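You operate a simulated robot arm through the tools that you are given. There is no shell and no other tool. Be economical: measure what you need, move in short steps, check, and stop when the job is done.

You are at the controls of a simulated robot arm. One attempt, no reset.

## Task
Set the controls near the top of the fitting bench. At the end: the lamp button is switched up; the nut of the brass gland is turned to tight; the cream block from the top of the fitting bench is on the silver metal plate; the nut of the grey gland is turned to tight; whatever was shut is shut again. Leave all else as you found it, and nothing knocked over.

It is judged by the outcome, as a careful person would: the job done as asked, and still so three seconds after it is handed in. It fails if anything else is knocked over, pushed out of place, dropped, spilled or broken.

## Robot
A 7-joint arm with a two-finger parallel gripper, fixed in place. Base frame: the origin is at the foot of the arm, x ahead of it, y to its left, z up; the work surface is at about z = 0. Lengths are in m, angles in rad, forces in N, time in s.
With the tool pointing down near the work surface it reaches from about 0.22 to 0.58 m from the base axis. Its first joint turns from -1.152 to 1.152 rad. Payload 2.5 kg.
The tool frame sits at the grasp point between the pads (the TCP): z along the fingers, y along the line on which they close. The tips reach 0.023 m beyond it. Largest opening 0.094 m; finger width 0.038, thickness 0.01; the body of the gripper, 0.054 by 0.096 m, starts 0.039 m behind the TCP.
Orientation is that of the tool frame in the base frame, as [roll, pitch, yaw] about the fixed x, y, z axes, in that order (R = Rz(yaw) Ry(pitch) Rx(roll)). With the fingers straight down and closing along the base's y, the tool's x points along the base's -x, its y along +y and its z along -z.

## Interface
- The arm moves only by the tool apply_moves. Its argument "plan" is a list of rows, each a list of 7 numbers: the opening, from 0 (shut) to 1 (fully open), then the shift along the tool's x, y, z in m, then the turn, a rotation vector about the tool's x, y, z in rad. In form: [[gripper, dx, dy, dz, ax, ay, az], ...]. A call has 1 to 10 rows; each row is the pose to reach, as a shift and turn from the pose commanded when the call began, along the tool's axes at that moment. Rows are played at 5 a second. More than 0.05 m and 0.15 rad between two rows, or a gripper value outside its range, and nothing of the call is played. Where a pose cannot be reached the arm comes as near as it can. A force on the tool above 40 N (or 10 N above the force at the start of the call, whichever is more), or a blocked arm, ends the call early, and 0.2 s more pass. Each finger travels about 0.108 m/s and halts on what it meets, pressing with about 25 N; the grip force reading is that of the motor and also rises with nothing between the fingers. The clock runs only during rows and for 0.2 s after the last one: add rows that repeat a pose to give the fingers time. The reply holds the time, the measured pose of the TCP, the force on the tool along the base axes, the opening and the grip force, in the units named above and with some noise.
- Cameras (640 x 400 px; columns grow to the right, rows downward): "scene" is fixed at [0.139, -0.4241, 0.5447]; the picture's right is [0.64, -0.77, 0.00], its down [-0.44, -0.37, -0.82] and it looks along [0.63, 0.53, -0.57] (base axes); focal length 214 px, centre (320, 200). "wrist" rides on the gripper at [0.086, 0.016, -0.074] in the tool frame; the picture's right is [-0.18, 0.98, 0.00], its down [-0.58, -0.11, -0.81] and it looks along [-0.79, -0.15, 0.59] (tool axes); focal length 243 px, centre (320, 200). There is no depth. A picture from a camera that has moved, and an enlarged one, comes with that camera's place and axes in the base frame and with its lens.
- snapshot(camera): a new picture of that camera. No time passes.
- inspect(camera, box): a new picture of the part [left, top, right, bottom] of that camera's present view, enlarged. No time passes.
- sign_off(): hands the job in; it is judged then, once.

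Work in short steps. Places have to be worked out from the pictures, the camera data and where the tool is seen: move nearer, look again, correct. Check each grasp and each placing, and mend what went wrong. You have 120 turns and 68 pictures in all, those below and enlarged ones among them. Open the gripper and draw the arm clear of the work before you hand the job in, unless the task says otherwise; then end with one line.

The tools are called after "Emit:" by a JSON object that holds its "name" and its "arguments". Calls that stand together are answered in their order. apply_moves: Moves the arm, as the interface text tells. Its arguments: {"type":"object","properties":{"plan":{"type":"array","items":{"type":"array","items":{"type":"number"}}}},"required":["plan"]} The other tools are called the same way: snapshot (camera) takes a picture; inspect (camera, box) takes an enlarged picture of a part of a camera's view; sign_off () hands the job in.

At the start:

```text
t: 0.0
eef_pos: [0.3201, 0.0895, 0.478]
tool_rot: [3.141, 0.0, 3.141]
contact_force: [0.0, 0.9, -0.4]
opening: 0.0938
gripper_force: 0.2
```

scene: 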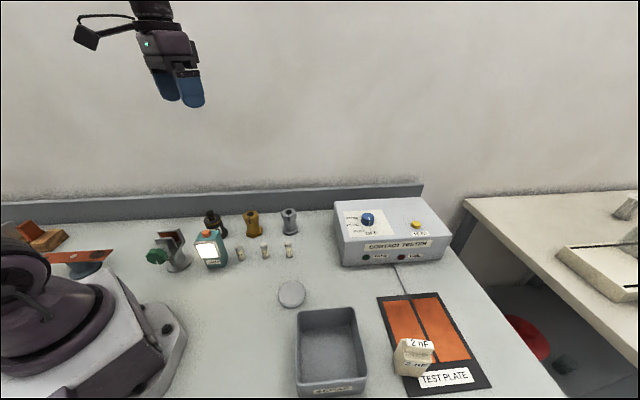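
wrist: 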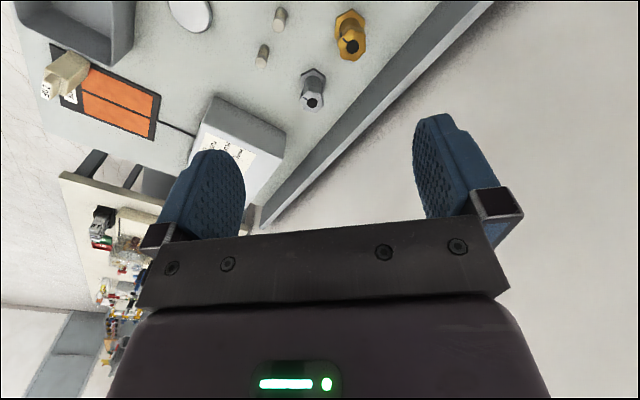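

I begin by enlarging the parts of the scene that matter: the glands, the tester and the block.

Emit:
{"name": "inspect", "arguments": {"camera": "scene", "box": [140, 190, 320, 310]}}

Emit:
{"name": "inspect", "arguments": {"camera": "scene", "box": [320, 190, 480, 290]}}

Emit:
{"name": "inspect", "arguments": {"camera": "scene", "box": [270, 270, 510, 400]}}

Emit:
{"name": "inspect", "arguments": {"camera": "scene", "box": [0, 200, 190, 320]}}

Emit:
{"name": "inspect", "arguments": {"camera": "scene", "box": [460, 170, 640, 290]}}

```text
3.33 times, centred on (230, 250) of scene
camera zoom: at [0.139, -0.4241, 0.5447], right [0.64, -0.77, 0.0], down [-0.44, -0.37, -0.82], along [0.63, 0.53, -0.57], focal length 715 px, centre (620, 33)
```

zoom: 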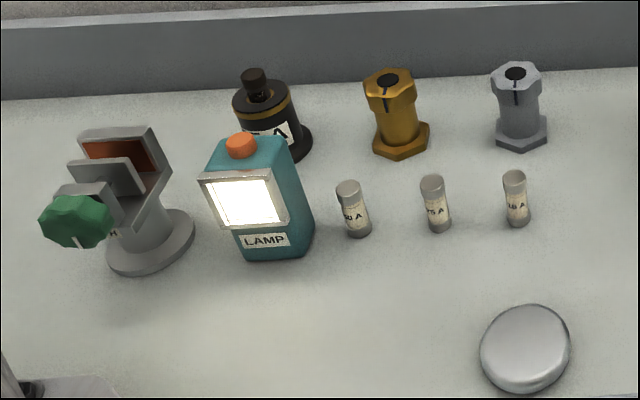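

```text
4.00 times, centred on (400, 240) of scene
camera zoom: at [0.139, -0.4241, 0.5447], right [0.64, -0.77, 0.0], down [-0.44, -0.37, -0.82], along [0.63, 0.53, -0.57], focal length 858 px, centre (0, 40)
```

zoom: 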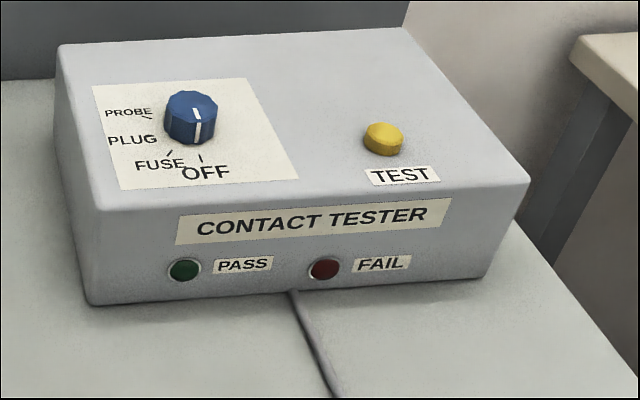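

```text
2.67 times, centred on (390, 335) of scene
camera zoom: at [0.139, -0.4241, 0.5447], right [0.64, -0.77, 0.0], down [-0.44, -0.37, -0.82], along [0.63, 0.53, -0.57], focal length 572 px, centre (133, -160)
```

zoom: 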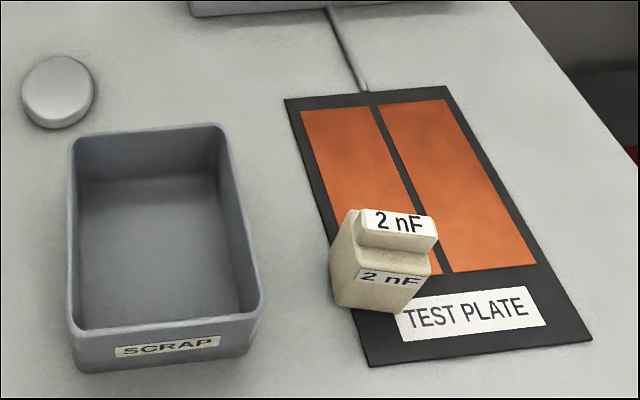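

```text
3.33 times, centred on (95, 260) of scene
camera zoom: at [0.139, -0.4241, 0.5447], right [0.64, -0.77, 0.0], down [-0.44, -0.37, -0.82], along [0.63, 0.53, -0.57], focal length 715 px, centre (1070, 0)
```

zoom: 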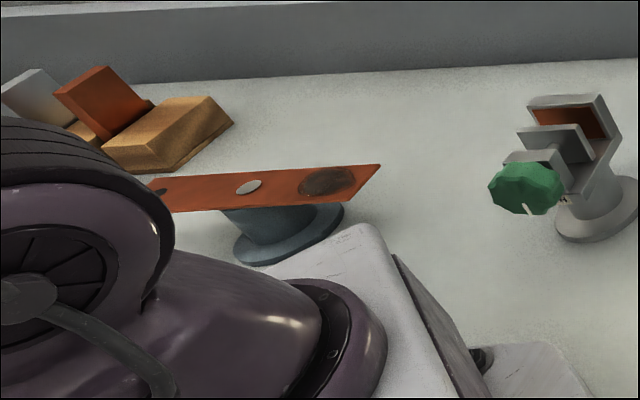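

```text
3.33 times, centred on (550, 230) of scene
camera zoom: at [0.139, -0.4241, 0.5447], right [0.64, -0.77, 0.0], down [-0.44, -0.37, -0.82], along [0.63, 0.53, -0.57], focal length 715 px, centre (-447, 100)
```

zoom: 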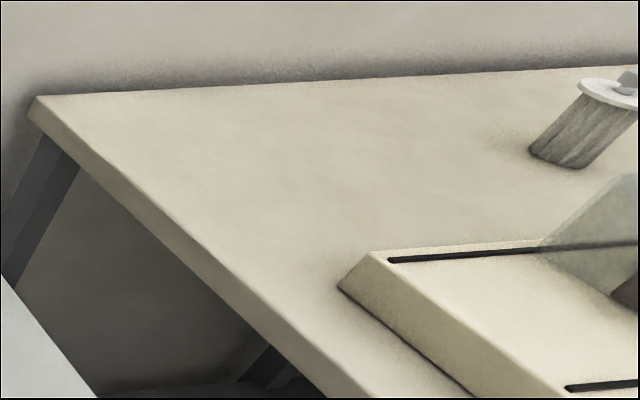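

Rough table positions: brass gland ≈ (0.40, 0.125), grey gland ≈ (0.50, 0.03), lamp ≈ (0.25, 0.11), disc ≈ (0.35, -0.15), block ≈ (0.37, -0.45). I move the wrist lower and behind the glands to see the nut markings.

Emit:
{"name": "apply_moves", "arguments": {"plan": [[1, 0.02, 0, 0.04, 0, 0, 0], [1, 0.04, 0, 0.08, 0, 0, 0], [1, 0.06, 0, 0.12, 0, 0, 0], [1, 0.07, 0, 0.16, 0, 0, 0], [1, 0.07, 0, 0.16, 0, 0, 0]]}}

Emit:
{"name": "snapshot", "arguments": {"camera": "wrist"}}

```text
t: 1.2
eef_pos: [0.25, 0.0884, 0.3187]
tool_rot: [-3.141, 0.001, -3.141]
contact_force: [-0.6, 0.1, -0.9]
opening: 0.0941
gripper_force: 0.0
```

```text
60 pictures are left
camera wrist: at [0.1638, 0.105, 0.394], right [0.18, 0.98, 0.0], down [0.58, -0.11, 0.81], along [0.79, -0.15, -0.59], focal length 243 px, centre (320, 200)
```

wrist: 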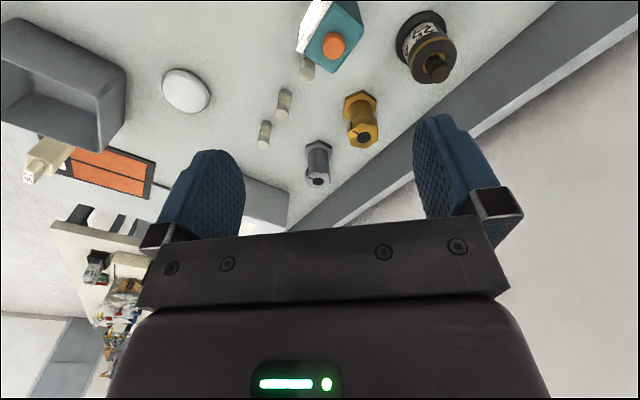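

The wrist now sees the glands; I enlarge the glands with the lamp and the disc.

Emit:
{"name": "inspect", "arguments": {"camera": "wrist", "box": [240, 80, 400, 200]}}

Emit:
{"name": "inspect", "arguments": {"camera": "wrist", "box": [280, 0, 470, 110]}}

```text
3.33 times, centred on (320, 140) of wrist
camera zoom: at [0.1638, 0.105, 0.394], right [0.18, 0.98, 0.0], down [0.58, -0.11, 0.81], along [0.79, -0.15, -0.59], focal length 809 px, centre (320, 400)
```

zoom: 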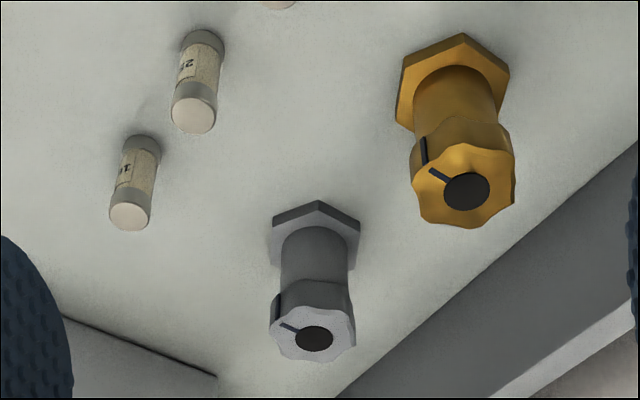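

```text
3.37 times, centred on (375, 55) of wrist
camera zoom: at [0.1638, 0.105, 0.394], right [0.18, 0.98, 0.0], down [0.58, -0.11, 0.81], along [0.79, -0.15, -0.59], focal length 817 px, centre (135, 688)
```

zoom: 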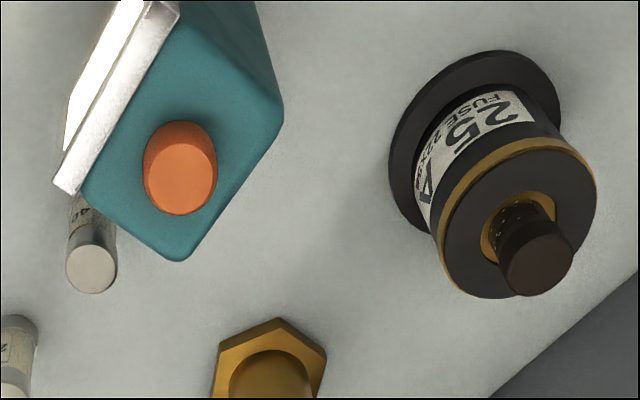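

The nuts carry only an index line, so "tight" means turning clockwise until they stop. I look closer at the disc, and at the left side, to settle which is the silver metal plate.

Emit:
{"name": "inspect", "arguments": {"camera": "wrist", "box": [0, 50, 230, 200]}}

Emit:
{"name": "apply_moves", "arguments": {"plan": [[1, 0.0, 0, -0.03, 0, 0, -0.13], [1, 0, 0, -0.06, 0, 0, -0.27], [1, 0, 0, -0.09, 0, 0, -0.41], [1, 0, 0, -0.09, 0, 0, -0.55], [1, 0, 0, -0.09, 0, 0, -0.69], [1, 0, 0, -0.09, 0, 0, -0.83]]}}

Emit:
{"name": "snapshot", "arguments": {"camera": "wrist"}}

```text
2.67 times, centred on (115, 125) of wrist
camera zoom: at [0.1638, 0.105, 0.394], right [0.18, 0.98, 0.0], down [0.58, -0.11, 0.81], along [0.79, -0.15, -0.59], focal length 647 px, centre (867, 400)
```

zoom: 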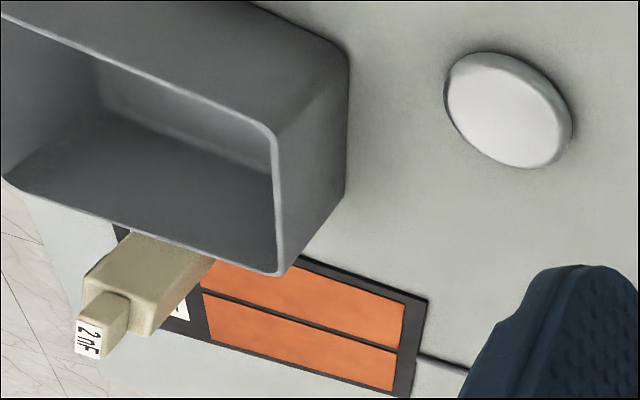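

```text
t: 2.6
eef_pos: [0.25, 0.0893, 0.4087]
tool_rot: [3.141, 0.0, -2.31]
contact_force: [0.4, 0.4, -0.1]
opening: 0.0937
gripper_force: 0.1
```

```text
56 pictures are left
camera wrist: at [0.1799, 0.0357, 0.4825], right [-0.6, 0.8, 0.0], down [0.47, 0.36, 0.81], along [0.64, 0.49, -0.59], focal length 243 px, centre (320, 200)
```

wrist: 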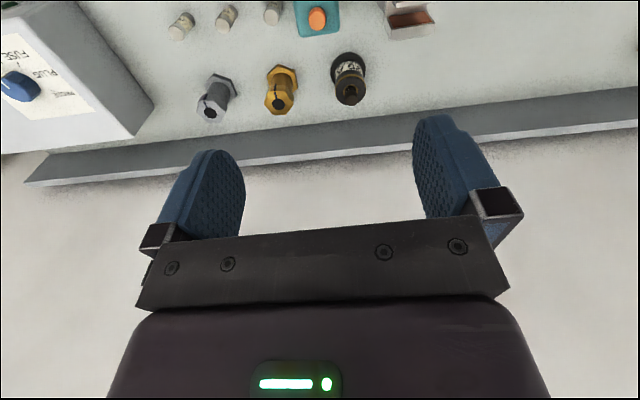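

The disc at about (0.35, -0.15) is the only silver plate in reach. Triangulated: brass nut top (0.4245, 0.127, 0.084), grey nut top (0.515, 0.034, 0.088), lamp button top (0.271, 0.101, 0.126). I go over the button with the fingers shut.

Emit:
{"name": "apply_moves", "arguments": {"plan": [[0.8, -0.0228, -0.0077, 0.0, 0, 0, 0], [0.5, -0.0228, -0.0077, 0.04, 0, 0, 0], [0.2, -0.0228, -0.0077, 0.08, 0, 0, 0], [0, -0.0228, -0.0077, 0.12, 0, 0, 0], [0, -0.0228, -0.0077, 0.16, 0, 0, 0], [0, -0.0228, -0.0077, 0.2, 0, 0, 0], [0, -0.0228, -0.0077, 0.225, 0, 0, 0], [0, -0.0228, -0.0077, 0.225, 0, 0, 0]]}}

Emit:
{"name": "snapshot", "arguments": {"camera": "wrist"}}

Emit:
{"name": "inspect", "arguments": {"camera": "scene", "box": [160, 170, 280, 270]}}

```text
t: 4.4
eef_pos: [0.268, 0.1008, 0.1822]
tool_rot: [3.141, 0.0, -2.314]
contact_force: [0.1, -0.2, -0.5]
opening: 0.0001
gripper_force: 24.9
```

```text
55 pictures are left
camera wrist: at [0.199, 0.0478, 0.2573], right [-0.6, 0.8, 0.0], down [0.47, 0.36, 0.81], along [0.64, 0.48, -0.59], focal length 243 px, centre (320, 200)
```

wrist: 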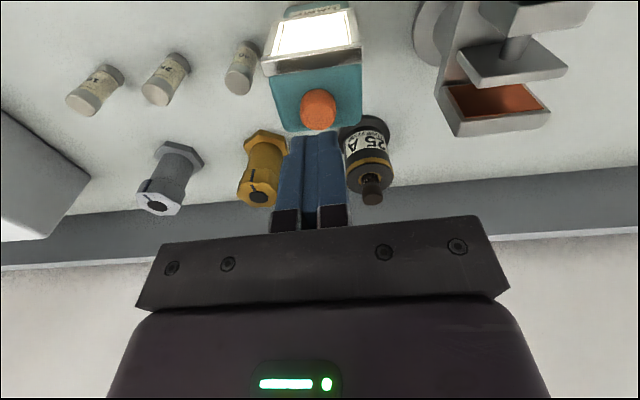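

```text
4.00 times, centred on (220, 220) of scene
camera zoom: at [0.139, -0.4241, 0.5447], right [0.64, -0.77, 0.0], down [-0.44, -0.37, -0.82], along [0.63, 0.53, -0.57], focal length 858 px, centre (720, 120)
```

zoom: 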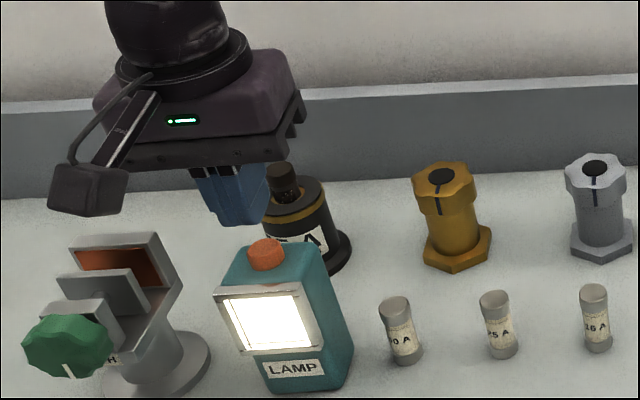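

The button sits right under the shut fingertips (≈ (0.267, 0.098, 0.126)). I press down in small steps.

Emit:
{"name": "apply_moves", "arguments": {"plan": [[0, 0, 0.001, 0.015, 0, 0, 0], [0, 0, 0.001, 0.025, 0, 0, 0], [0, 0, 0.001, 0.03, 0, 0, 0], [0, 0, 0.001, 0.034, 0, 0, 0], [0, 0, 0.001, 0.036, 0, 0, 0], [0, 0, 0.001, 0.038, 0, 0, 0], [0, 0, 0.001, 0.04, 0, 0, 0]]}}

Emit:
{"name": "inspect", "arguments": {"camera": "scene", "box": [160, 170, 280, 270]}}

```text
t: 6.0
eef_pos: [0.2701, 0.0999, 0.144]
tool_rot: [-3.141, 0.002, -2.31]
contact_force: [-6.8, 3.0, 34.5]
opening: 0.0004
gripper_force: 24.9
```

```text
4.00 times, centred on (220, 220) of scene
camera zoom: at [0.1389, -0.4241, 0.5447], right [0.64, -0.77, 0.0], down [-0.44, -0.37, -0.82], along [0.63, 0.53, -0.57], focal length 858 px, centre (720, 120)
```

zoom: 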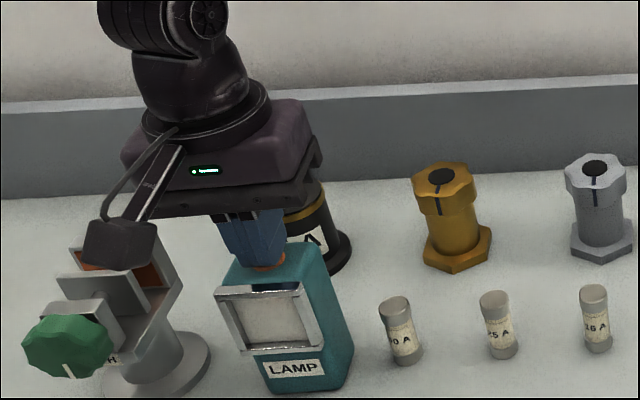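

The lamp went dark, so it toggled. I lift off and compare the button's height.

Emit:
{"name": "apply_moves", "arguments": {"plan": [[0, 0, 0, -0.02, 0, 0, 0], [0, 0, 0, -0.04, 0, 0, 0], [0, 0, 0, -0.04, 0, 0, 0]]}}

Emit:
{"name": "inspect", "arguments": {"camera": "scene", "box": [160, 170, 280, 270]}}

Emit:
{"name": "inspect", "arguments": {"camera": "wrist", "box": [120, 0, 440, 200]}}

```text
t: 6.8
eef_pos: [0.2696, 0.1002, 0.1841]
tool_rot: [-3.141, -0.003, -2.313]
contact_force: [-0.5, -0.2, 0.7]
opening: 0.0
gripper_force: 25.1
```

```text
4.00 times, centred on (220, 220) of scene
camera zoom: at [0.139, -0.4241, 0.5447], right [0.64, -0.77, 0.0], down [-0.44, -0.37, -0.82], along [0.63, 0.53, -0.57], focal length 858 px, centre (720, 120)
```

zoom: 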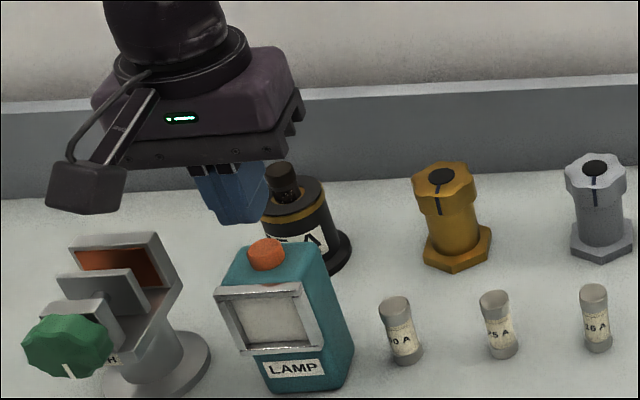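

```text
2.00 times, centred on (280, 100) of wrist
camera zoom: at [0.1988, 0.0477, 0.259], right [-0.6, 0.8, 0.0], down [0.47, 0.36, 0.81], along [0.64, 0.48, -0.59], focal length 485 px, centre (400, 400)
```

zoom: 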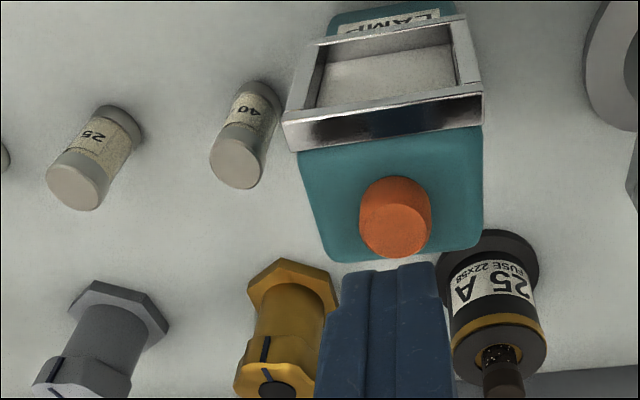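

The button looks almost the same height; I enlarge it strongly to have a reference for "now".

Emit:
{"name": "inspect", "arguments": {"camera": "scene", "box": [200, 220, 232, 240]}}

Emit:
{"name": "inspect", "arguments": {"camera": "wrist", "box": [280, 70, 360, 120]}}

```text
16.00 times, centred on (216, 230) of scene
camera zoom: at [0.139, -0.4241, 0.5447], right [0.64, -0.77, 0.0], down [-0.44, -0.37, -0.82], along [0.63, 0.53, -0.57], focal length 3432 px, centre (1984, -280)
```

zoom: 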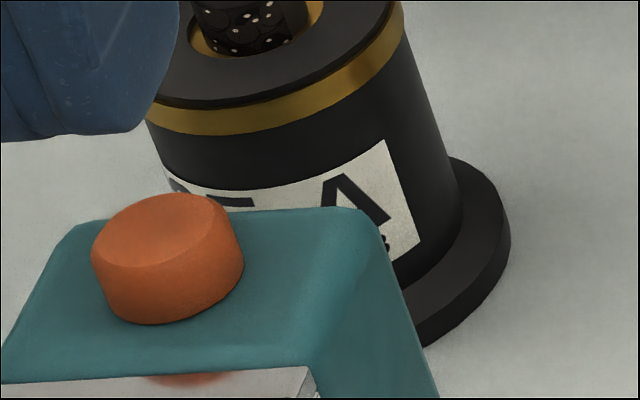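

```text
8.00 times, centred on (320, 95) of wrist
camera zoom: at [0.1988, 0.0477, 0.259], right [-0.6, 0.8, 0.0], down [0.47, 0.36, 0.81], along [0.64, 0.48, -0.59], focal length 1941 px, centre (320, 1040)
```

zoom: 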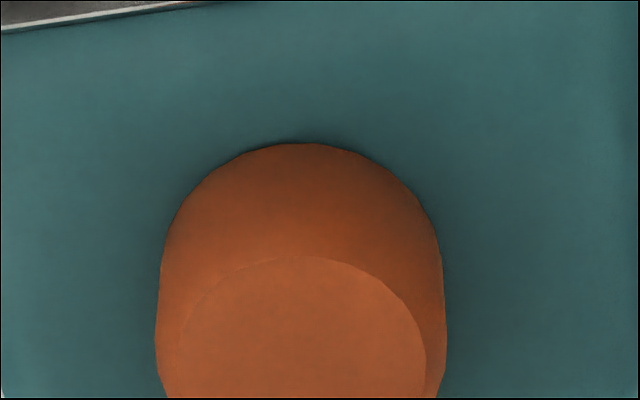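

It now stands about 12 mm proud. I press again to see whether the other state is lower, then choose.

Emit:
{"name": "apply_moves", "arguments": {"plan": [[0, 0, 0, 0.02, 0, 0, 0], [0, 0, 0, 0.03, 0, 0, 0], [0, 0, 0, 0.034, 0, 0, 0], [0, 0, 0, 0.036, 0, 0, 0], [0, 0, 0, 0.038, 0, 0, 0], [0, 0, 0, 0.04, 0, 0, 0], [0, 0, 0, 0.02, 0, 0, 0], [0, 0, 0, 0, 0, 0, 0], [0, 0, 0, 0, 0, 0, 0]]}}

Emit:
{"name": "inspect", "arguments": {"camera": "scene", "box": [200, 220, 232, 240]}}

Emit:
{"name": "inspect", "arguments": {"camera": "wrist", "box": [280, 70, 360, 120]}}

```text
t: 8.8
eef_pos: [0.2695, 0.1, 0.1816]
tool_rot: [3.14, -0.001, -2.313]
contact_force: [0.3, 1.0, -0.4]
opening: 0.0004
gripper_force: 25.5
```

```text
16.00 times, centred on (216, 230) of scene
camera zoom: at [0.139, -0.4241, 0.5447], right [0.64, -0.77, 0.0], down [-0.44, -0.37, -0.82], along [0.63, 0.53, -0.57], focal length 3432 px, centre (1984, -280)
```

zoom: 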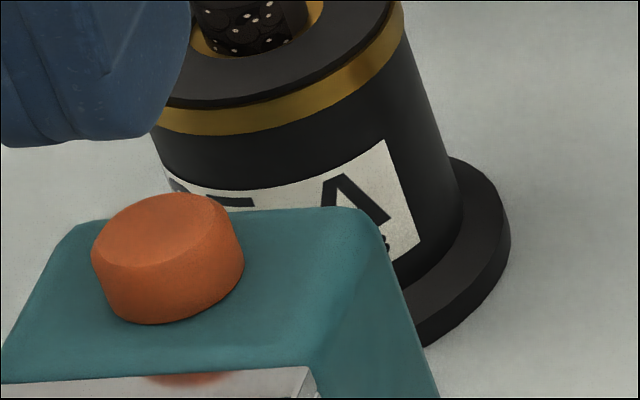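

```text
8.00 times, centred on (320, 95) of wrist
camera zoom: at [0.2002, 0.0479, 0.2567], right [-0.6, 0.8, 0.0], down [0.47, 0.36, 0.81], along [0.64, 0.48, -0.59], focal length 1941 px, centre (320, 1040)
```

zoom: 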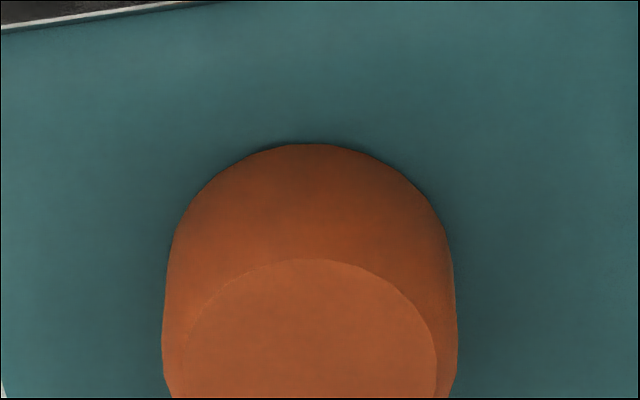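

No height change; I check whether the lamp lit this time.

Emit:
{"name": "inspect", "arguments": {"camera": "scene", "box": [190, 215, 254, 275]}}

```text
6.67 times, centred on (222, 245) of scene
camera zoom: at [0.139, -0.4241, 0.5447], right [0.64, -0.77, 0.0], down [-0.44, -0.37, -0.82], along [0.63, 0.53, -0.57], focal length 1430 px, centre (973, -100)
```

zoom: 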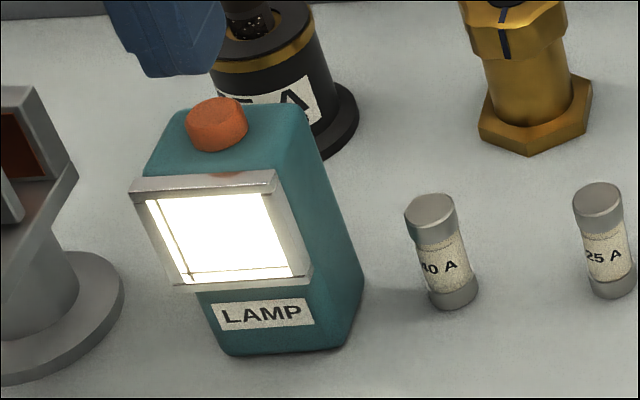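

Lamp lit again with the same button height: the press toggles on/off. It started lit (latched in), so "up" is the released, unlit state; I press once more and verify that it goes dark.

Emit:
{"name": "apply_moves", "arguments": {"plan": [[0, 0, 0, 0.02, 0, 0, 0], [0, 0, 0, 0.03, 0, 0, 0], [0, 0, 0, 0.034, 0, 0, 0], [0, 0, 0, 0.036, 0, 0, 0], [0, 0, 0, 0.038, 0, 0, 0], [0, 0, 0, 0.04, 0, 0, 0], [0, 0, 0, 0.02, 0, 0, 0], [0, 0, 0, 0, 0, 0, 0], [0, 0, 0, -0.03, 0, 0, 0]]}}

Emit:
{"name": "inspect", "arguments": {"camera": "scene", "box": [190, 215, 254, 275]}}

```text
t: 10.8
eef_pos: [0.2704, 0.0999, 0.2105]
tool_rot: [-3.141, 0.0, -2.313]
contact_force: [-0.1, -0.2, -0.3]
opening: 0.0
gripper_force: 24.9
```

```text
6.67 times, centred on (222, 245) of scene
camera zoom: at [0.139, -0.4241, 0.5447], right [0.64, -0.77, 0.0], down [-0.44, -0.37, -0.82], along [0.63, 0.53, -0.57], focal length 1430 px, centre (973, -100)
```

zoom: 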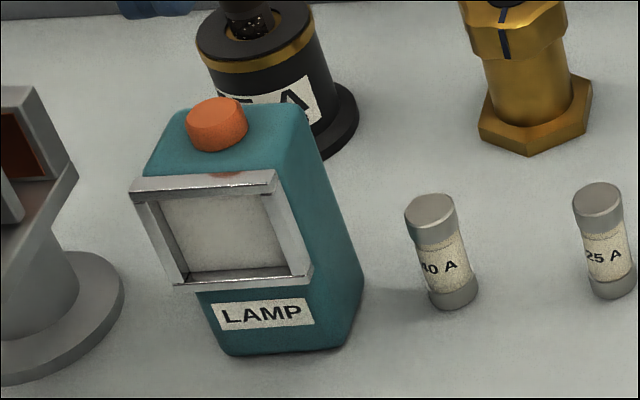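

Dark and stable: the lamp is done. Next the brass gland: I move above it and half open the fingers.

Emit:
{"name": "apply_moves", "arguments": {"plan": [[0, -0.031, -0.024, -0.01, 0, 0, 0], [0.3, -0.062, -0.048, -0.01, 0, 0, 0], [0.7, -0.093, -0.072, -0.01, 0, 0, 0], [0.75, -0.1243, -0.0953, 0, 0, 0, 0], [0.75, -0.1243, -0.0953, 0.04, 0, 0, 0], [0.75, -0.1243, -0.0953, 0.07, 0, 0, 0], [0.75, -0.1243, -0.0953, 0.07, 0, 0, 0]]}}

Emit:
{"name": "snapshot", "arguments": {"camera": "wrist"}}

Emit:
{"name": "snapshot", "arguments": {"camera": "scene"}}

```text
t: 12.4
eef_pos: [0.4236, 0.1301, 0.14]
tool_rot: [-3.141, -0.001, -2.311]
contact_force: [-0.4, 0.1, -0.2]
opening: 0.0706
gripper_force: 0.1
```

```text
44 pictures are left
camera wrist: at [0.3537, 0.0778, 0.2164], right [-0.6, 0.8, 0.0], down [0.47, 0.36, 0.81], along [0.64, 0.48, -0.59], focal length 243 px, centre (320, 200)
```

wrist: 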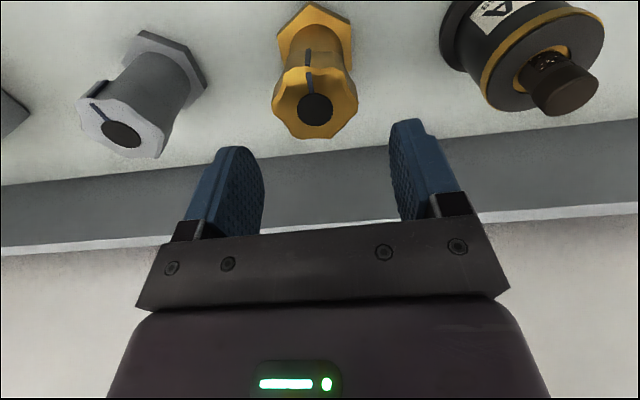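

```text
43 pictures are left
```

scene: 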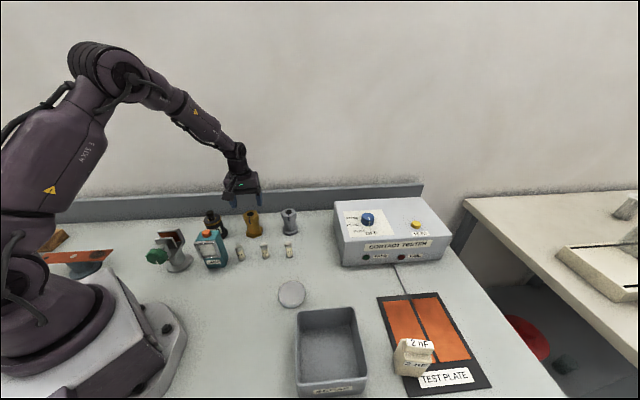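

Brass nut refined to (0.424, 0.126), fingers are centred within 3 mm. I wind the wrist counter-clockwise first, so that there is a long clockwise stroke that keeps the camera away from the fuse holder.

Emit:
{"name": "apply_moves", "arguments": {"plan": [[0.75, 0.003, -0.002, 0, 0, 0, -0.14], [0.75, 0.003, -0.002, 0, 0, 0, -0.28], [0.75, 0.003, -0.002, 0, 0, 0, -0.42], [0.75, 0.003, -0.002, 0, 0, 0, -0.56], [0.75, 0.003, -0.002, 0, 0, 0, -0.7], [0.75, 0.003, -0.002, 0, 0, 0, -0.785], [0.75, 0.003, -0.002, 0, 0, 0, -0.785]]}}

Emit:
{"name": "snapshot", "arguments": {"camera": "wrist"}}

```text
t: 14.0
eef_pos: [0.4244, 0.1256, 0.1429]
tool_rot: [3.141, 0.0, -1.526]
contact_force: [-0.3, 0.7, 0.1]
opening: 0.0707
gripper_force: 0.0
```

```text
42 pictures are left
camera wrist: at [0.4121, 0.0378, 0.2179], right [-0.99, 0.14, 0.0], down [0.08, 0.59, 0.81], along [0.11, 0.8, -0.59], focal length 243 px, centre (320, 200)
```

wrist: 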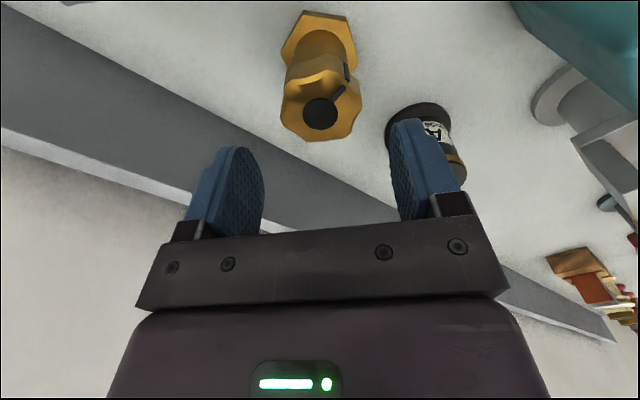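

Centred and well clear of the back rail. I lower onto the nut and close.

Emit:
{"name": "apply_moves", "arguments": {"plan": [[0.75, 0, 0, 0.03, 0, 0, 0], [0.75, 0, 0, 0.055, 0, 0, 0], [0.75, 0, 0, 0.064, 0, 0, 0], [0.3, 0, 0, 0.064, 0, 0, 0], [0.1, 0, 0, 0.064, 0, 0, 0], [0.1, 0, 0, 0.064, 0, 0, 0]]}}

Emit:
{"name": "snapshot", "arguments": {"camera": "wrist"}}

```text
t: 15.4
eef_pos: [0.4248, 0.124, 0.0798]
tool_rot: [3.141, 0.0, -1.528]
contact_force: [1.5, -0.4, 0.3]
opening: 0.0503
gripper_force: 24.9
```

```text
41 pictures are left
camera wrist: at [0.4118, 0.0369, 0.1547], right [-0.99, 0.14, 0.0], down [0.08, 0.59, 0.81], along [0.11, 0.8, -0.59], focal length 243 px, centre (320, 200)
```

wrist: 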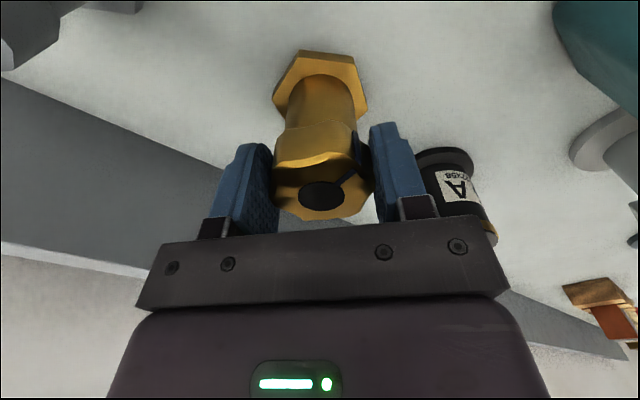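

Gripped at 50 mm. I turn clockwise in small steps and watch for the stop.

Emit:
{"name": "apply_moves", "arguments": {"plan": [[0.1, 0, 0, 0, 0, 0, 0.12], [0.1, 0, 0, 0, 0, 0, 0.24], [0.1, 0, 0, 0, 0, 0, 0.36], [0.1, 0, 0, 0, 0, 0, 0.48], [0.1, 0, 0, 0, 0, 0, 0.6], [0.1, 0, 0, 0, 0, 0, 0.72], [0.1, 0, 0, 0, 0, 0, 0.84]]}}

Emit:
{"name": "snapshot", "arguments": {"camera": "wrist"}}

```text
t: 17.0
eef_pos: [0.4234, 0.1264, 0.0778]
tool_rot: [3.139, 0.002, -2.37]
contact_force: [-10.0, 3.0, 15.9]
opening: 0.0502
gripper_force: 24.9
```

```text
40 pictures are left
camera wrist: at [0.3505, 0.0773, 0.1534], right [-0.56, 0.83, 0.0], down [0.49, 0.33, 0.81], along [0.67, 0.45, -0.59], focal length 243 px, centre (320, 200)
```

wrist: 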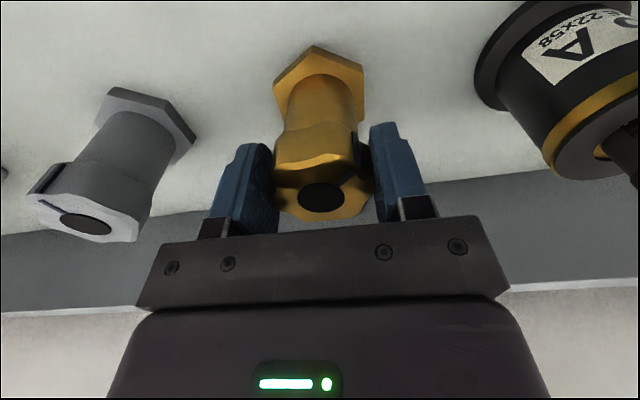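

The nut follows the gripper (0.84 rad so far, no stop). I continue clockwise.

Emit:
{"name": "apply_moves", "arguments": {"plan": [[0.1, 0, 0, 0, 0, 0, 0.1], [0.1, 0, 0, 0, 0, 0, 0.2], [0.1, 0, 0, 0, 0, 0, 0.3], [0.1, 0, 0, 0, 0, 0, 0.4], [0.1, 0, 0, 0, 0, 0, 0.5], [0.1, 0, 0, 0, 0, 0, 0.6]]}}

Emit:
{"name": "snapshot", "arguments": {"camera": "wrist"}}

```text
t: 18.4
eef_pos: [0.4231, 0.1249, 0.0783]
tool_rot: [-3.141, -0.001, -2.97]
contact_force: [-0.7, -0.4, 0.4]
opening: 0.0501
gripper_force: 25.0
```

```text
39 pictures are left
camera wrist: at [0.3357, 0.1257, 0.1538], right [0.01, 1.0, 0.0], down [0.59, -0.01, 0.81], along [0.81, -0.01, -0.59], focal length 243 px, centre (320, 200)
```

wrist: 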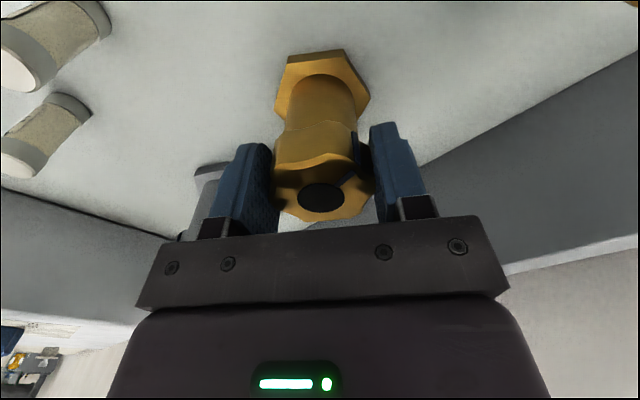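

1.44 rad turned, force low, still no stop. A little further in this grip.

Emit:
{"name": "apply_moves", "arguments": {"plan": [[0.1, 0, 0, 0, 0, 0, 0.08], [0.1, 0, 0, 0, 0, 0, 0.16], [0.1, 0, 0, 0, 0, 0, 0.24], [0.1, 0, 0, 0, 0, 0, 0.3]]}}

Emit:
{"name": "snapshot", "arguments": {"camera": "wrist"}}

```text
t: 19.4
eef_pos: [0.4227, 0.1255, 0.0788]
tool_rot: [3.141, 0.0, 3.014]
contact_force: [-0.5, -1.0, -0.2]
opening: 0.0497
gripper_force: 25.0
```

```text
38 pictures are left
camera wrist: at [0.3401, 0.1517, 0.1542], right [0.31, 0.95, 0.0], down [0.56, -0.18, 0.81], along [0.77, -0.25, -0.59], focal length 243 px, centre (320, 200)
```

wrist: 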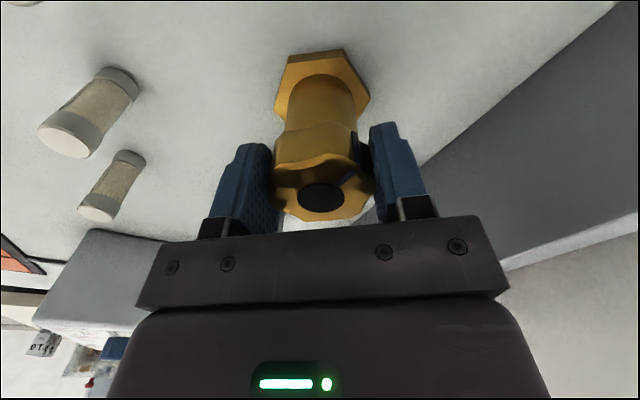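

The base flange looked unchanged between the last two views, which hints that the whole gland may have turned with the nut. I check with the scene camera.

Emit:
{"name": "inspect", "arguments": {"camera": "scene", "box": [225, 195, 305, 245]}}

```text
8.00 times, centred on (265, 220) of scene
camera zoom: at [0.139, -0.4241, 0.5447], right [0.64, -0.77, 0.0], down [-0.44, -0.37, -0.82], along [0.63, 0.53, -0.57], focal length 1716 px, centre (760, 40)
```

zoom: 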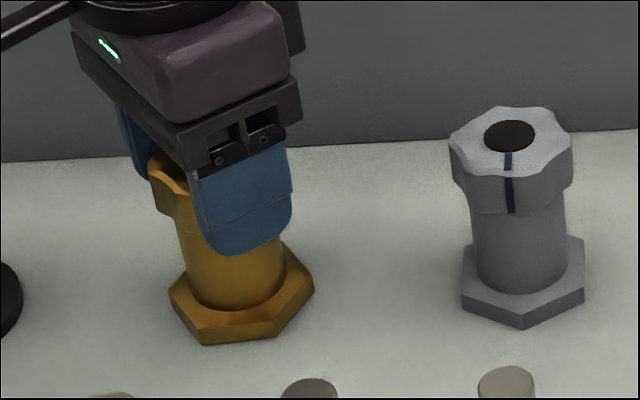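

The flange did turn a little (~0.3 rad) during the last stroke only, so the nut reached its stop near 1.4 rad and is tight now. I release, rise and check the gland.

Emit:
{"name": "apply_moves", "arguments": {"plan": [[0.3, 0, 0, 0, 0, 0, 0], [0.7, 0, 0, 0, 0, 0, 0], [0.75, 0, 0, 0, 0, 0, 0], [0.75, 0, 0, -0.03, 0, 0, 0], [0.75, 0, 0, -0.07, 0, 0, 0], [0.75, 0, 0, -0.1, 0, 0, 0], [0.75, 0, 0, -0.1, 0, 0, 0]]}}

Emit:
{"name": "inspect", "arguments": {"camera": "scene", "box": [225, 195, 305, 245]}}

Emit:
{"name": "snapshot", "arguments": {"camera": "wrist"}}

```text
t: 21.0
eef_pos: [0.4242, 0.1263, 0.179]
tool_rot: [3.14, -0.001, 3.015]
contact_force: [-0.7, 0.7, 0.1]
opening: 0.0706
gripper_force: 0.0
```

```text
8.00 times, centred on (265, 220) of scene
camera zoom: at [0.139, -0.4241, 0.5447], right [0.64, -0.77, 0.0], down [-0.44, -0.37, -0.82], along [0.63, 0.53, -0.57], focal length 1716 px, centre (760, 40)
```

zoom: 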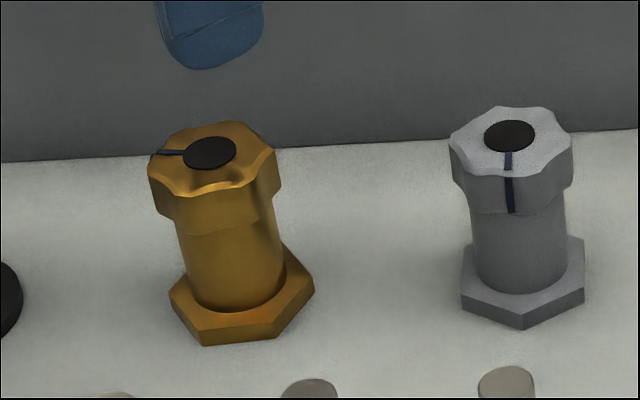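

```text
35 pictures are left
camera wrist: at [0.3406, 0.1531, 0.2547], right [0.31, 0.95, 0.0], down [0.56, -0.18, 0.81], along [0.77, -0.25, -0.59], focal length 243 px, centre (320, 200)
```

wrist: 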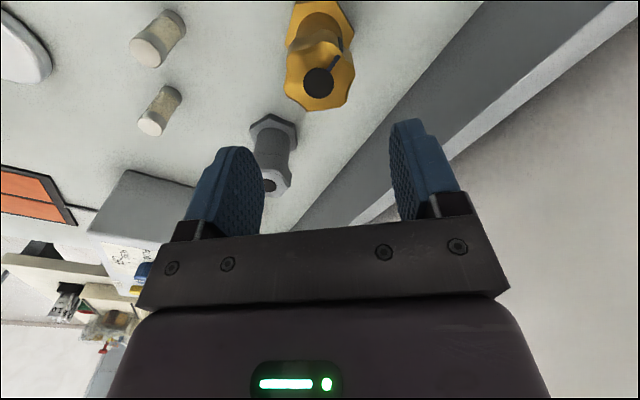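

The line now points ~100° round, while the flange has turned ~30°, so the stop is at about 1.22 rad. I can undo the flange shift: turn back counter-clockwise past the start (the loose stop should carry the flange back), then tighten by only 1.22 rad.

Emit:
{"name": "apply_moves", "arguments": {"plan": [[0.75, 0, 0, 0.04, 0, 0, 0], [0.75, 0, 0, 0.08, 0, 0, 0], [0.75, 0, 0, 0.1, 0, 0, 0], [0.3, 0, 0, 0.1, 0, 0, 0], [0.1, 0, 0, 0.1, 0, 0, 0], [0.1, 0, 0, 0.1, 0, 0, -0.12], [0.1, 0, 0, 0.1, 0, 0, -0.24], [0.1, 0, 0, 0.1, 0, 0, -0.36], [0.1, 0, 0, 0.1, 0, 0, -0.48], [0.1, 0, 0, 0.1, 0, 0, -0.6]]}}

Emit:
{"name": "apply_moves", "arguments": {"plan": [[0.1, 0, 0, 0, 0, 0, -0.12], [0.1, 0, 0, 0, 0, 0, -0.24], [0.1, 0, 0, 0, 0, 0, -0.36], [0.1, 0, 0, 0, 0, 0, -0.48], [0.1, 0, 0, 0, 0, 0, -0.6]]}}

Emit:
{"name": "inspect", "arguments": {"camera": "scene", "box": [225, 195, 305, 245]}}

```text
t: 23.2
eef_pos: [0.4231, 0.124, 0.0783]
tool_rot: [3.141, 0.001, -2.663]
contact_force: [-0.4, -2.1, 7.0]
opening: 0.0498
gripper_force: 24.9
```

```text
t: 24.4
eef_pos: [0.4233, 0.1245, 0.0787]
tool_rot: [3.14, 0.0, -2.064]
contact_force: [1.8, -0.6, 2.8]
opening: 0.0502
gripper_force: 24.8
```

```text
8.00 times, centred on (265, 220) of scene
camera zoom: at [0.139, -0.4241, 0.5447], right [0.64, -0.77, 0.0], down [-0.44, -0.37, -0.82], along [0.63, 0.53, -0.57], focal length 1716 px, centre (760, 40)
```

zoom: 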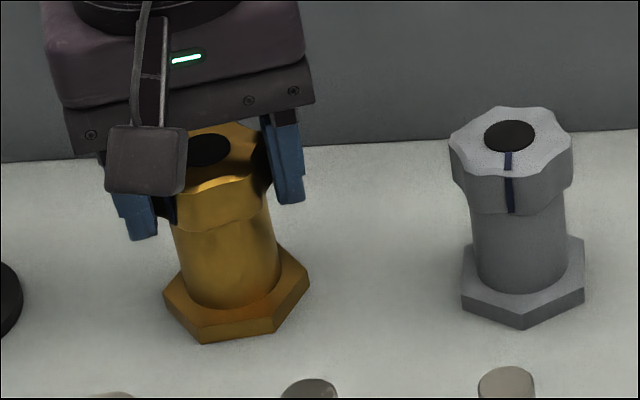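

The flange still sits as before after 1.2 rad back. I continue counter-clockwise to seek the loose stop.

Emit:
{"name": "apply_moves", "arguments": {"plan": [[0.1, 0, 0, 0, 0, 0, -0.11], [0.1, 0, 0, 0, 0, 0, -0.22], [0.1, 0, 0, 0, 0, 0, -0.33], [0.1, 0, 0, 0, 0, 0, -0.44], [0.1, 0, 0, 0, 0, 0, -0.54]]}}

Emit:
{"name": "inspect", "arguments": {"camera": "scene", "box": [225, 195, 305, 245]}}

```text
t: 25.6
eef_pos: [0.4238, 0.126, 0.0781]
tool_rot: [3.141, 0.002, -1.524]
contact_force: [-1.2, 1.2, 1.1]
opening: 0.05
gripper_force: 25.1
```

```text
8.00 times, centred on (265, 220) of scene
camera zoom: at [0.139, -0.4241, 0.5447], right [0.64, -0.77, 0.0], down [-0.44, -0.37, -0.82], along [0.63, 0.53, -0.57], focal length 1716 px, centre (760, 40)
```

zoom: 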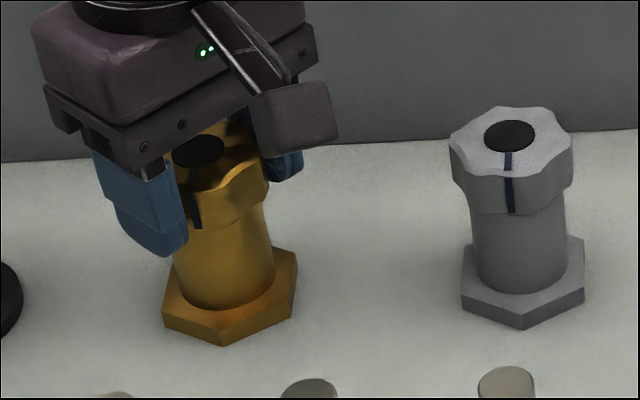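

That put the flange and nut line exactly back as at the start (loose stop found). Now I tighten by 1.15 rad and compare the flange.

Emit:
{"name": "apply_moves", "arguments": {"plan": [[0.1, 0, 0, 0, 0, 0, 0.12], [0.1, 0, 0, 0, 0, 0, 0.24], [0.1, 0, 0, 0, 0, 0, 0.36], [0.1, 0, 0, 0, 0, 0, 0.48], [0.1, 0, 0, 0, 0, 0, 0.6], [0.1, 0, 0, 0, 0, 0, 0.72], [0.1, 0, 0, 0, 0, 0, 0.84], [0.1, 0, 0, 0, 0, 0, 0.96], [0.1, 0, 0, 0, 0, 0, 1.08], [0.1, 0, 0, 0, 0, 0, 1.15]]}}

Emit:
{"name": "inspect", "arguments": {"camera": "scene", "box": [225, 195, 305, 245]}}

```text
t: 27.8
eef_pos: [0.4233, 0.1245, 0.0786]
tool_rot: [-3.14, -0.003, -2.679]
contact_force: [0.1, -0.4, -0.3]
opening: 0.05
gripper_force: 24.8
```

```text
8.00 times, centred on (265, 220) of scene
camera zoom: at [0.139, -0.4241, 0.5447], right [0.64, -0.77, 0.0], down [-0.44, -0.37, -0.82], along [0.63, 0.53, -0.57], focal length 1716 px, centre (760, 40)
```

zoom: 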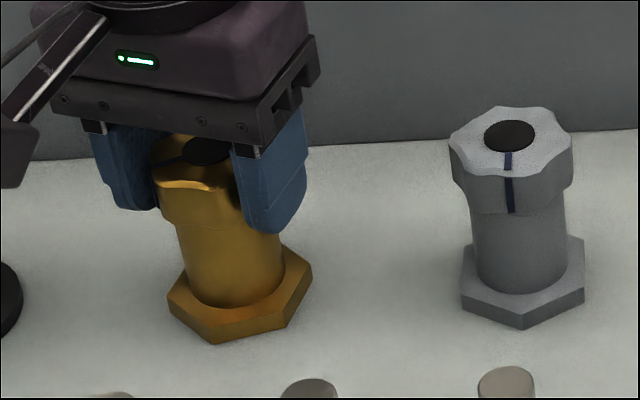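

The flange has just begun to follow again (~6°), so the stop is at ~60° and the nut is tight. I release and lift.

Emit:
{"name": "apply_moves", "arguments": {"plan": [[0.3, 0, 0, 0, 0, 0, 0], [0.7, 0, 0, 0, 0, 0, 0], [0.75, 0, 0, 0, 0, 0, 0], [0.75, 0, 0, -0.03, 0, 0, 0], [0.75, 0, 0, -0.07, 0, 0, 0], [0.75, 0, 0, -0.1, 0, 0, 0], [0.75, 0, 0, -0.1, 0, 0, 0]]}}

Emit:
{"name": "inspect", "arguments": {"camera": "scene", "box": [225, 195, 305, 245]}}

```text
t: 29.4
eef_pos: [0.4236, 0.1239, 0.1786]
tool_rot: [3.141, 0.001, -2.676]
contact_force: [-0.5, 0.3, -0.5]
opening: 0.0705
gripper_force: 0.0
```

```text
8.00 times, centred on (265, 220) of scene
camera zoom: at [0.139, -0.4241, 0.5447], right [0.64, -0.77, 0.0], down [-0.44, -0.37, -0.82], along [0.63, 0.53, -0.57], focal length 1716 px, centre (760, 40)
```

zoom: 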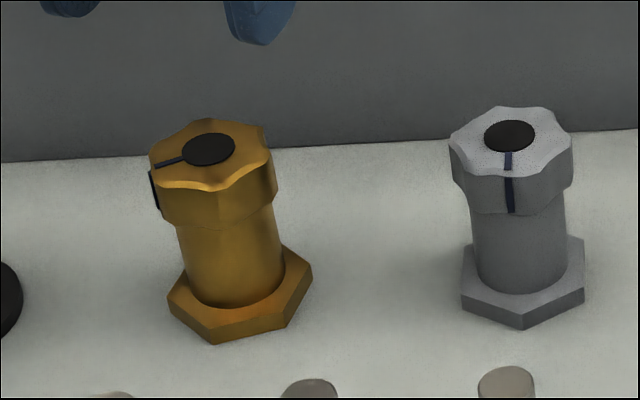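

Brass is good: nut tight, gland in place. Now I move over the grey gland (0.515, 0.034) with the wrist wound counter-clockwise to the same starting yaw.

Emit:
{"name": "apply_moves", "arguments": {"plan": [[0.75, -0.01, -0.03, 0, 0, 0, -0.14], [0.75, -0.02, -0.06, 0, 0, 0, -0.28], [0.75, -0.03, -0.09, 0, 0, 0, -0.42], [0.75, -0.0417, -0.1216, 0, 0, 0, -0.56], [0.75, -0.0417, -0.1216, 0, 0, 0, -0.7], [0.75, -0.0417, -0.1216, 0.01, 0, 0, -0.84], [0.75, -0.0417, -0.1216, 0.02, 0, 0, -0.98], [0.75, -0.0417, -0.1216, 0.03, 0, 0, -1.12], [0.75, -0.0417, -0.1216, 0.038, 0, 0, -1.146], [0.75, -0.0417, -0.1216, 0.038, 0, 0, -1.146]]}}

Emit:
{"name": "snapshot", "arguments": {"camera": "wrist"}}

```text
t: 31.6
eef_pos: [0.5148, 0.0335, 0.1403]
tool_rot: [-3.141, -0.001, -1.529]
contact_force: [0.4, 0.1, 0.5]
opening: 0.0705
gripper_force: 0.0
```

```text
30 pictures are left
camera wrist: at [0.5023, -0.0527, 0.2156], right [-0.99, 0.14, 0.0], down [0.09, 0.59, 0.81], along [0.12, 0.8, -0.59], focal length 243 px, centre (320, 200)
```

wrist: 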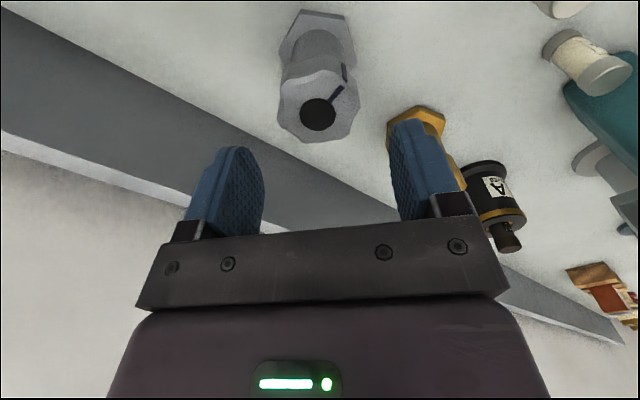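

Centred within 2 mm. I lower, grip, and turn clockwise 0.85 rad, below the expected 60° stop.

Emit:
{"name": "apply_moves", "arguments": {"plan": [[0.75, 0, -0.0015, 0.03, 0, 0, 0], [0.75, 0, -0.0015, 0.055, 0, 0, 0], [0.75, 0, -0.0015, 0.062, 0, 0, 0], [0.3, 0, -0.0015, 0.062, 0, 0, 0], [0.1, 0, -0.0015, 0.062, 0, 0, 0], [0.1, 0, -0.0015, 0.062, 0, 0, 0]]}}

Emit:
{"name": "apply_moves", "arguments": {"plan": [[0.1, 0, 0, 0, 0, 0, 0.12], [0.1, 0, 0, 0, 0, 0, 0.24], [0.1, 0, 0, 0, 0, 0, 0.36], [0.1, 0, 0, 0, 0, 0, 0.48], [0.1, 0, 0, 0, 0, 0, 0.6], [0.1, 0, 0, 0, 0, 0, 0.72], [0.1, 0, 0, 0, 0, 0, 0.85]]}}

Emit:
{"name": "inspect", "arguments": {"camera": "scene", "box": [225, 195, 305, 245]}}

```text
t: 33.0
eef_pos: [0.5172, 0.0344, 0.0786]
tool_rot: [3.141, -0.002, -1.531]
contact_force: [-0.3, 0.1, -0.7]
opening: 0.05
gripper_force: 24.5
```

```text
t: 34.6
eef_pos: [0.5172, 0.0345, 0.0788]
tool_rot: [-3.14, -0.001, -2.382]
contact_force: [1.0, 0.0, -0.2]
opening: 0.05
gripper_force: 24.9
```

```text
8.00 times, centred on (265, 220) of scene
camera zoom: at [0.139, -0.4241, 0.5447], right [0.64, -0.77, 0.0], down [-0.44, -0.37, -0.82], along [0.63, 0.53, -0.57], focal length 1716 px, centre (760, 40)
```

zoom: 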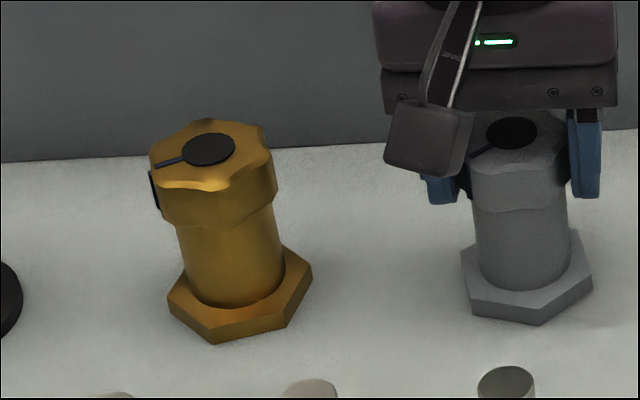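

The grey flange appears to have rotated already; I look closer before going on.

Emit:
{"name": "inspect", "arguments": {"camera": "scene", "box": [274, 205, 306, 240]}}

Emit:
{"name": "snapshot", "arguments": {"camera": "wrist"}}

```text
11.43 times, centred on (290, 222) of scene
camera zoom: at [0.139, -0.4241, 0.5447], right [0.64, -0.77, 0.0], down [-0.44, -0.37, -0.82], along [0.63, 0.53, -0.57], focal length 2451 px, centre (663, -57)
```

zoom: 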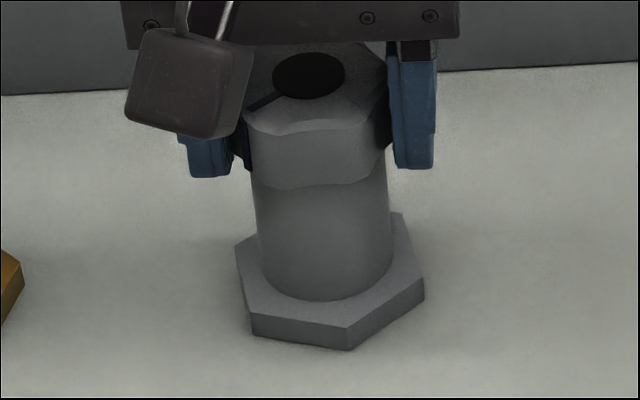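

```text
27 pictures are left
camera wrist: at [0.4435, -0.013, 0.1537], right [-0.54, 0.84, 0.0], down [0.5, 0.32, 0.81], along [0.68, 0.44, -0.59], focal length 243 px, centre (320, 200)
```

wrist: 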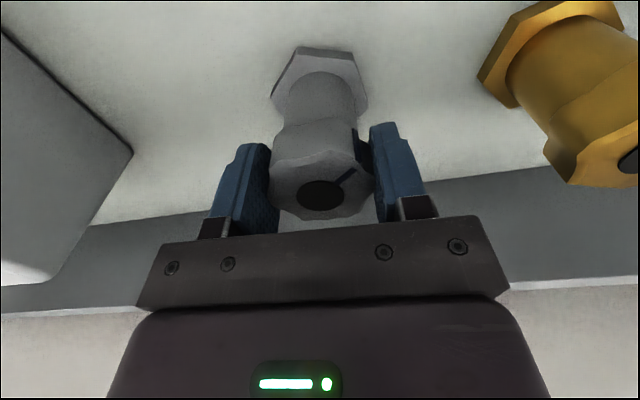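

The grey flange rotated ~43° with the nut, so it either was almost at its stop or its thread is stiffer than its hold on the bench. I turn back 0.85 rad and see what the flange does.

Emit:
{"name": "apply_moves", "arguments": {"plan": [[0.1, 0, 0, 0, 0, 0, -0.12], [0.1, 0, 0, 0, 0, 0, -0.24], [0.1, 0, 0, 0, 0, 0, -0.36], [0.1, 0, 0, 0, 0, 0, -0.48], [0.1, 0, 0, 0, 0, 0, -0.6], [0.1, 0, 0, 0, 0, 0, -0.72], [0.1, 0, 0, 0, 0, 0, -0.85]]}}

Emit:
{"name": "inspect", "arguments": {"camera": "scene", "box": [274, 205, 306, 240]}}

```text
t: 36.2
eef_pos: [0.5171, 0.0349, 0.0784]
tool_rot: [3.14, 0.0, -1.53]
contact_force: [0.1, 0.1, 0.2]
opening: 0.0498
gripper_force: 24.6
```

```text
11.43 times, centred on (290, 222) of scene
camera zoom: at [0.139, -0.4241, 0.5447], right [0.64, -0.77, 0.0], down [-0.44, -0.37, -0.82], along [0.63, 0.53, -0.57], focal length 2451 px, centre (663, -57)
```

zoom: 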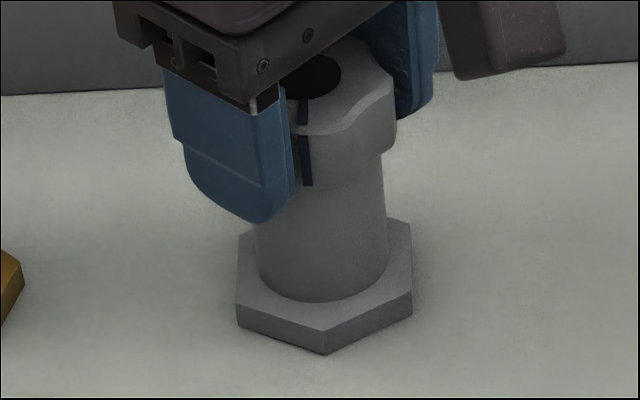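

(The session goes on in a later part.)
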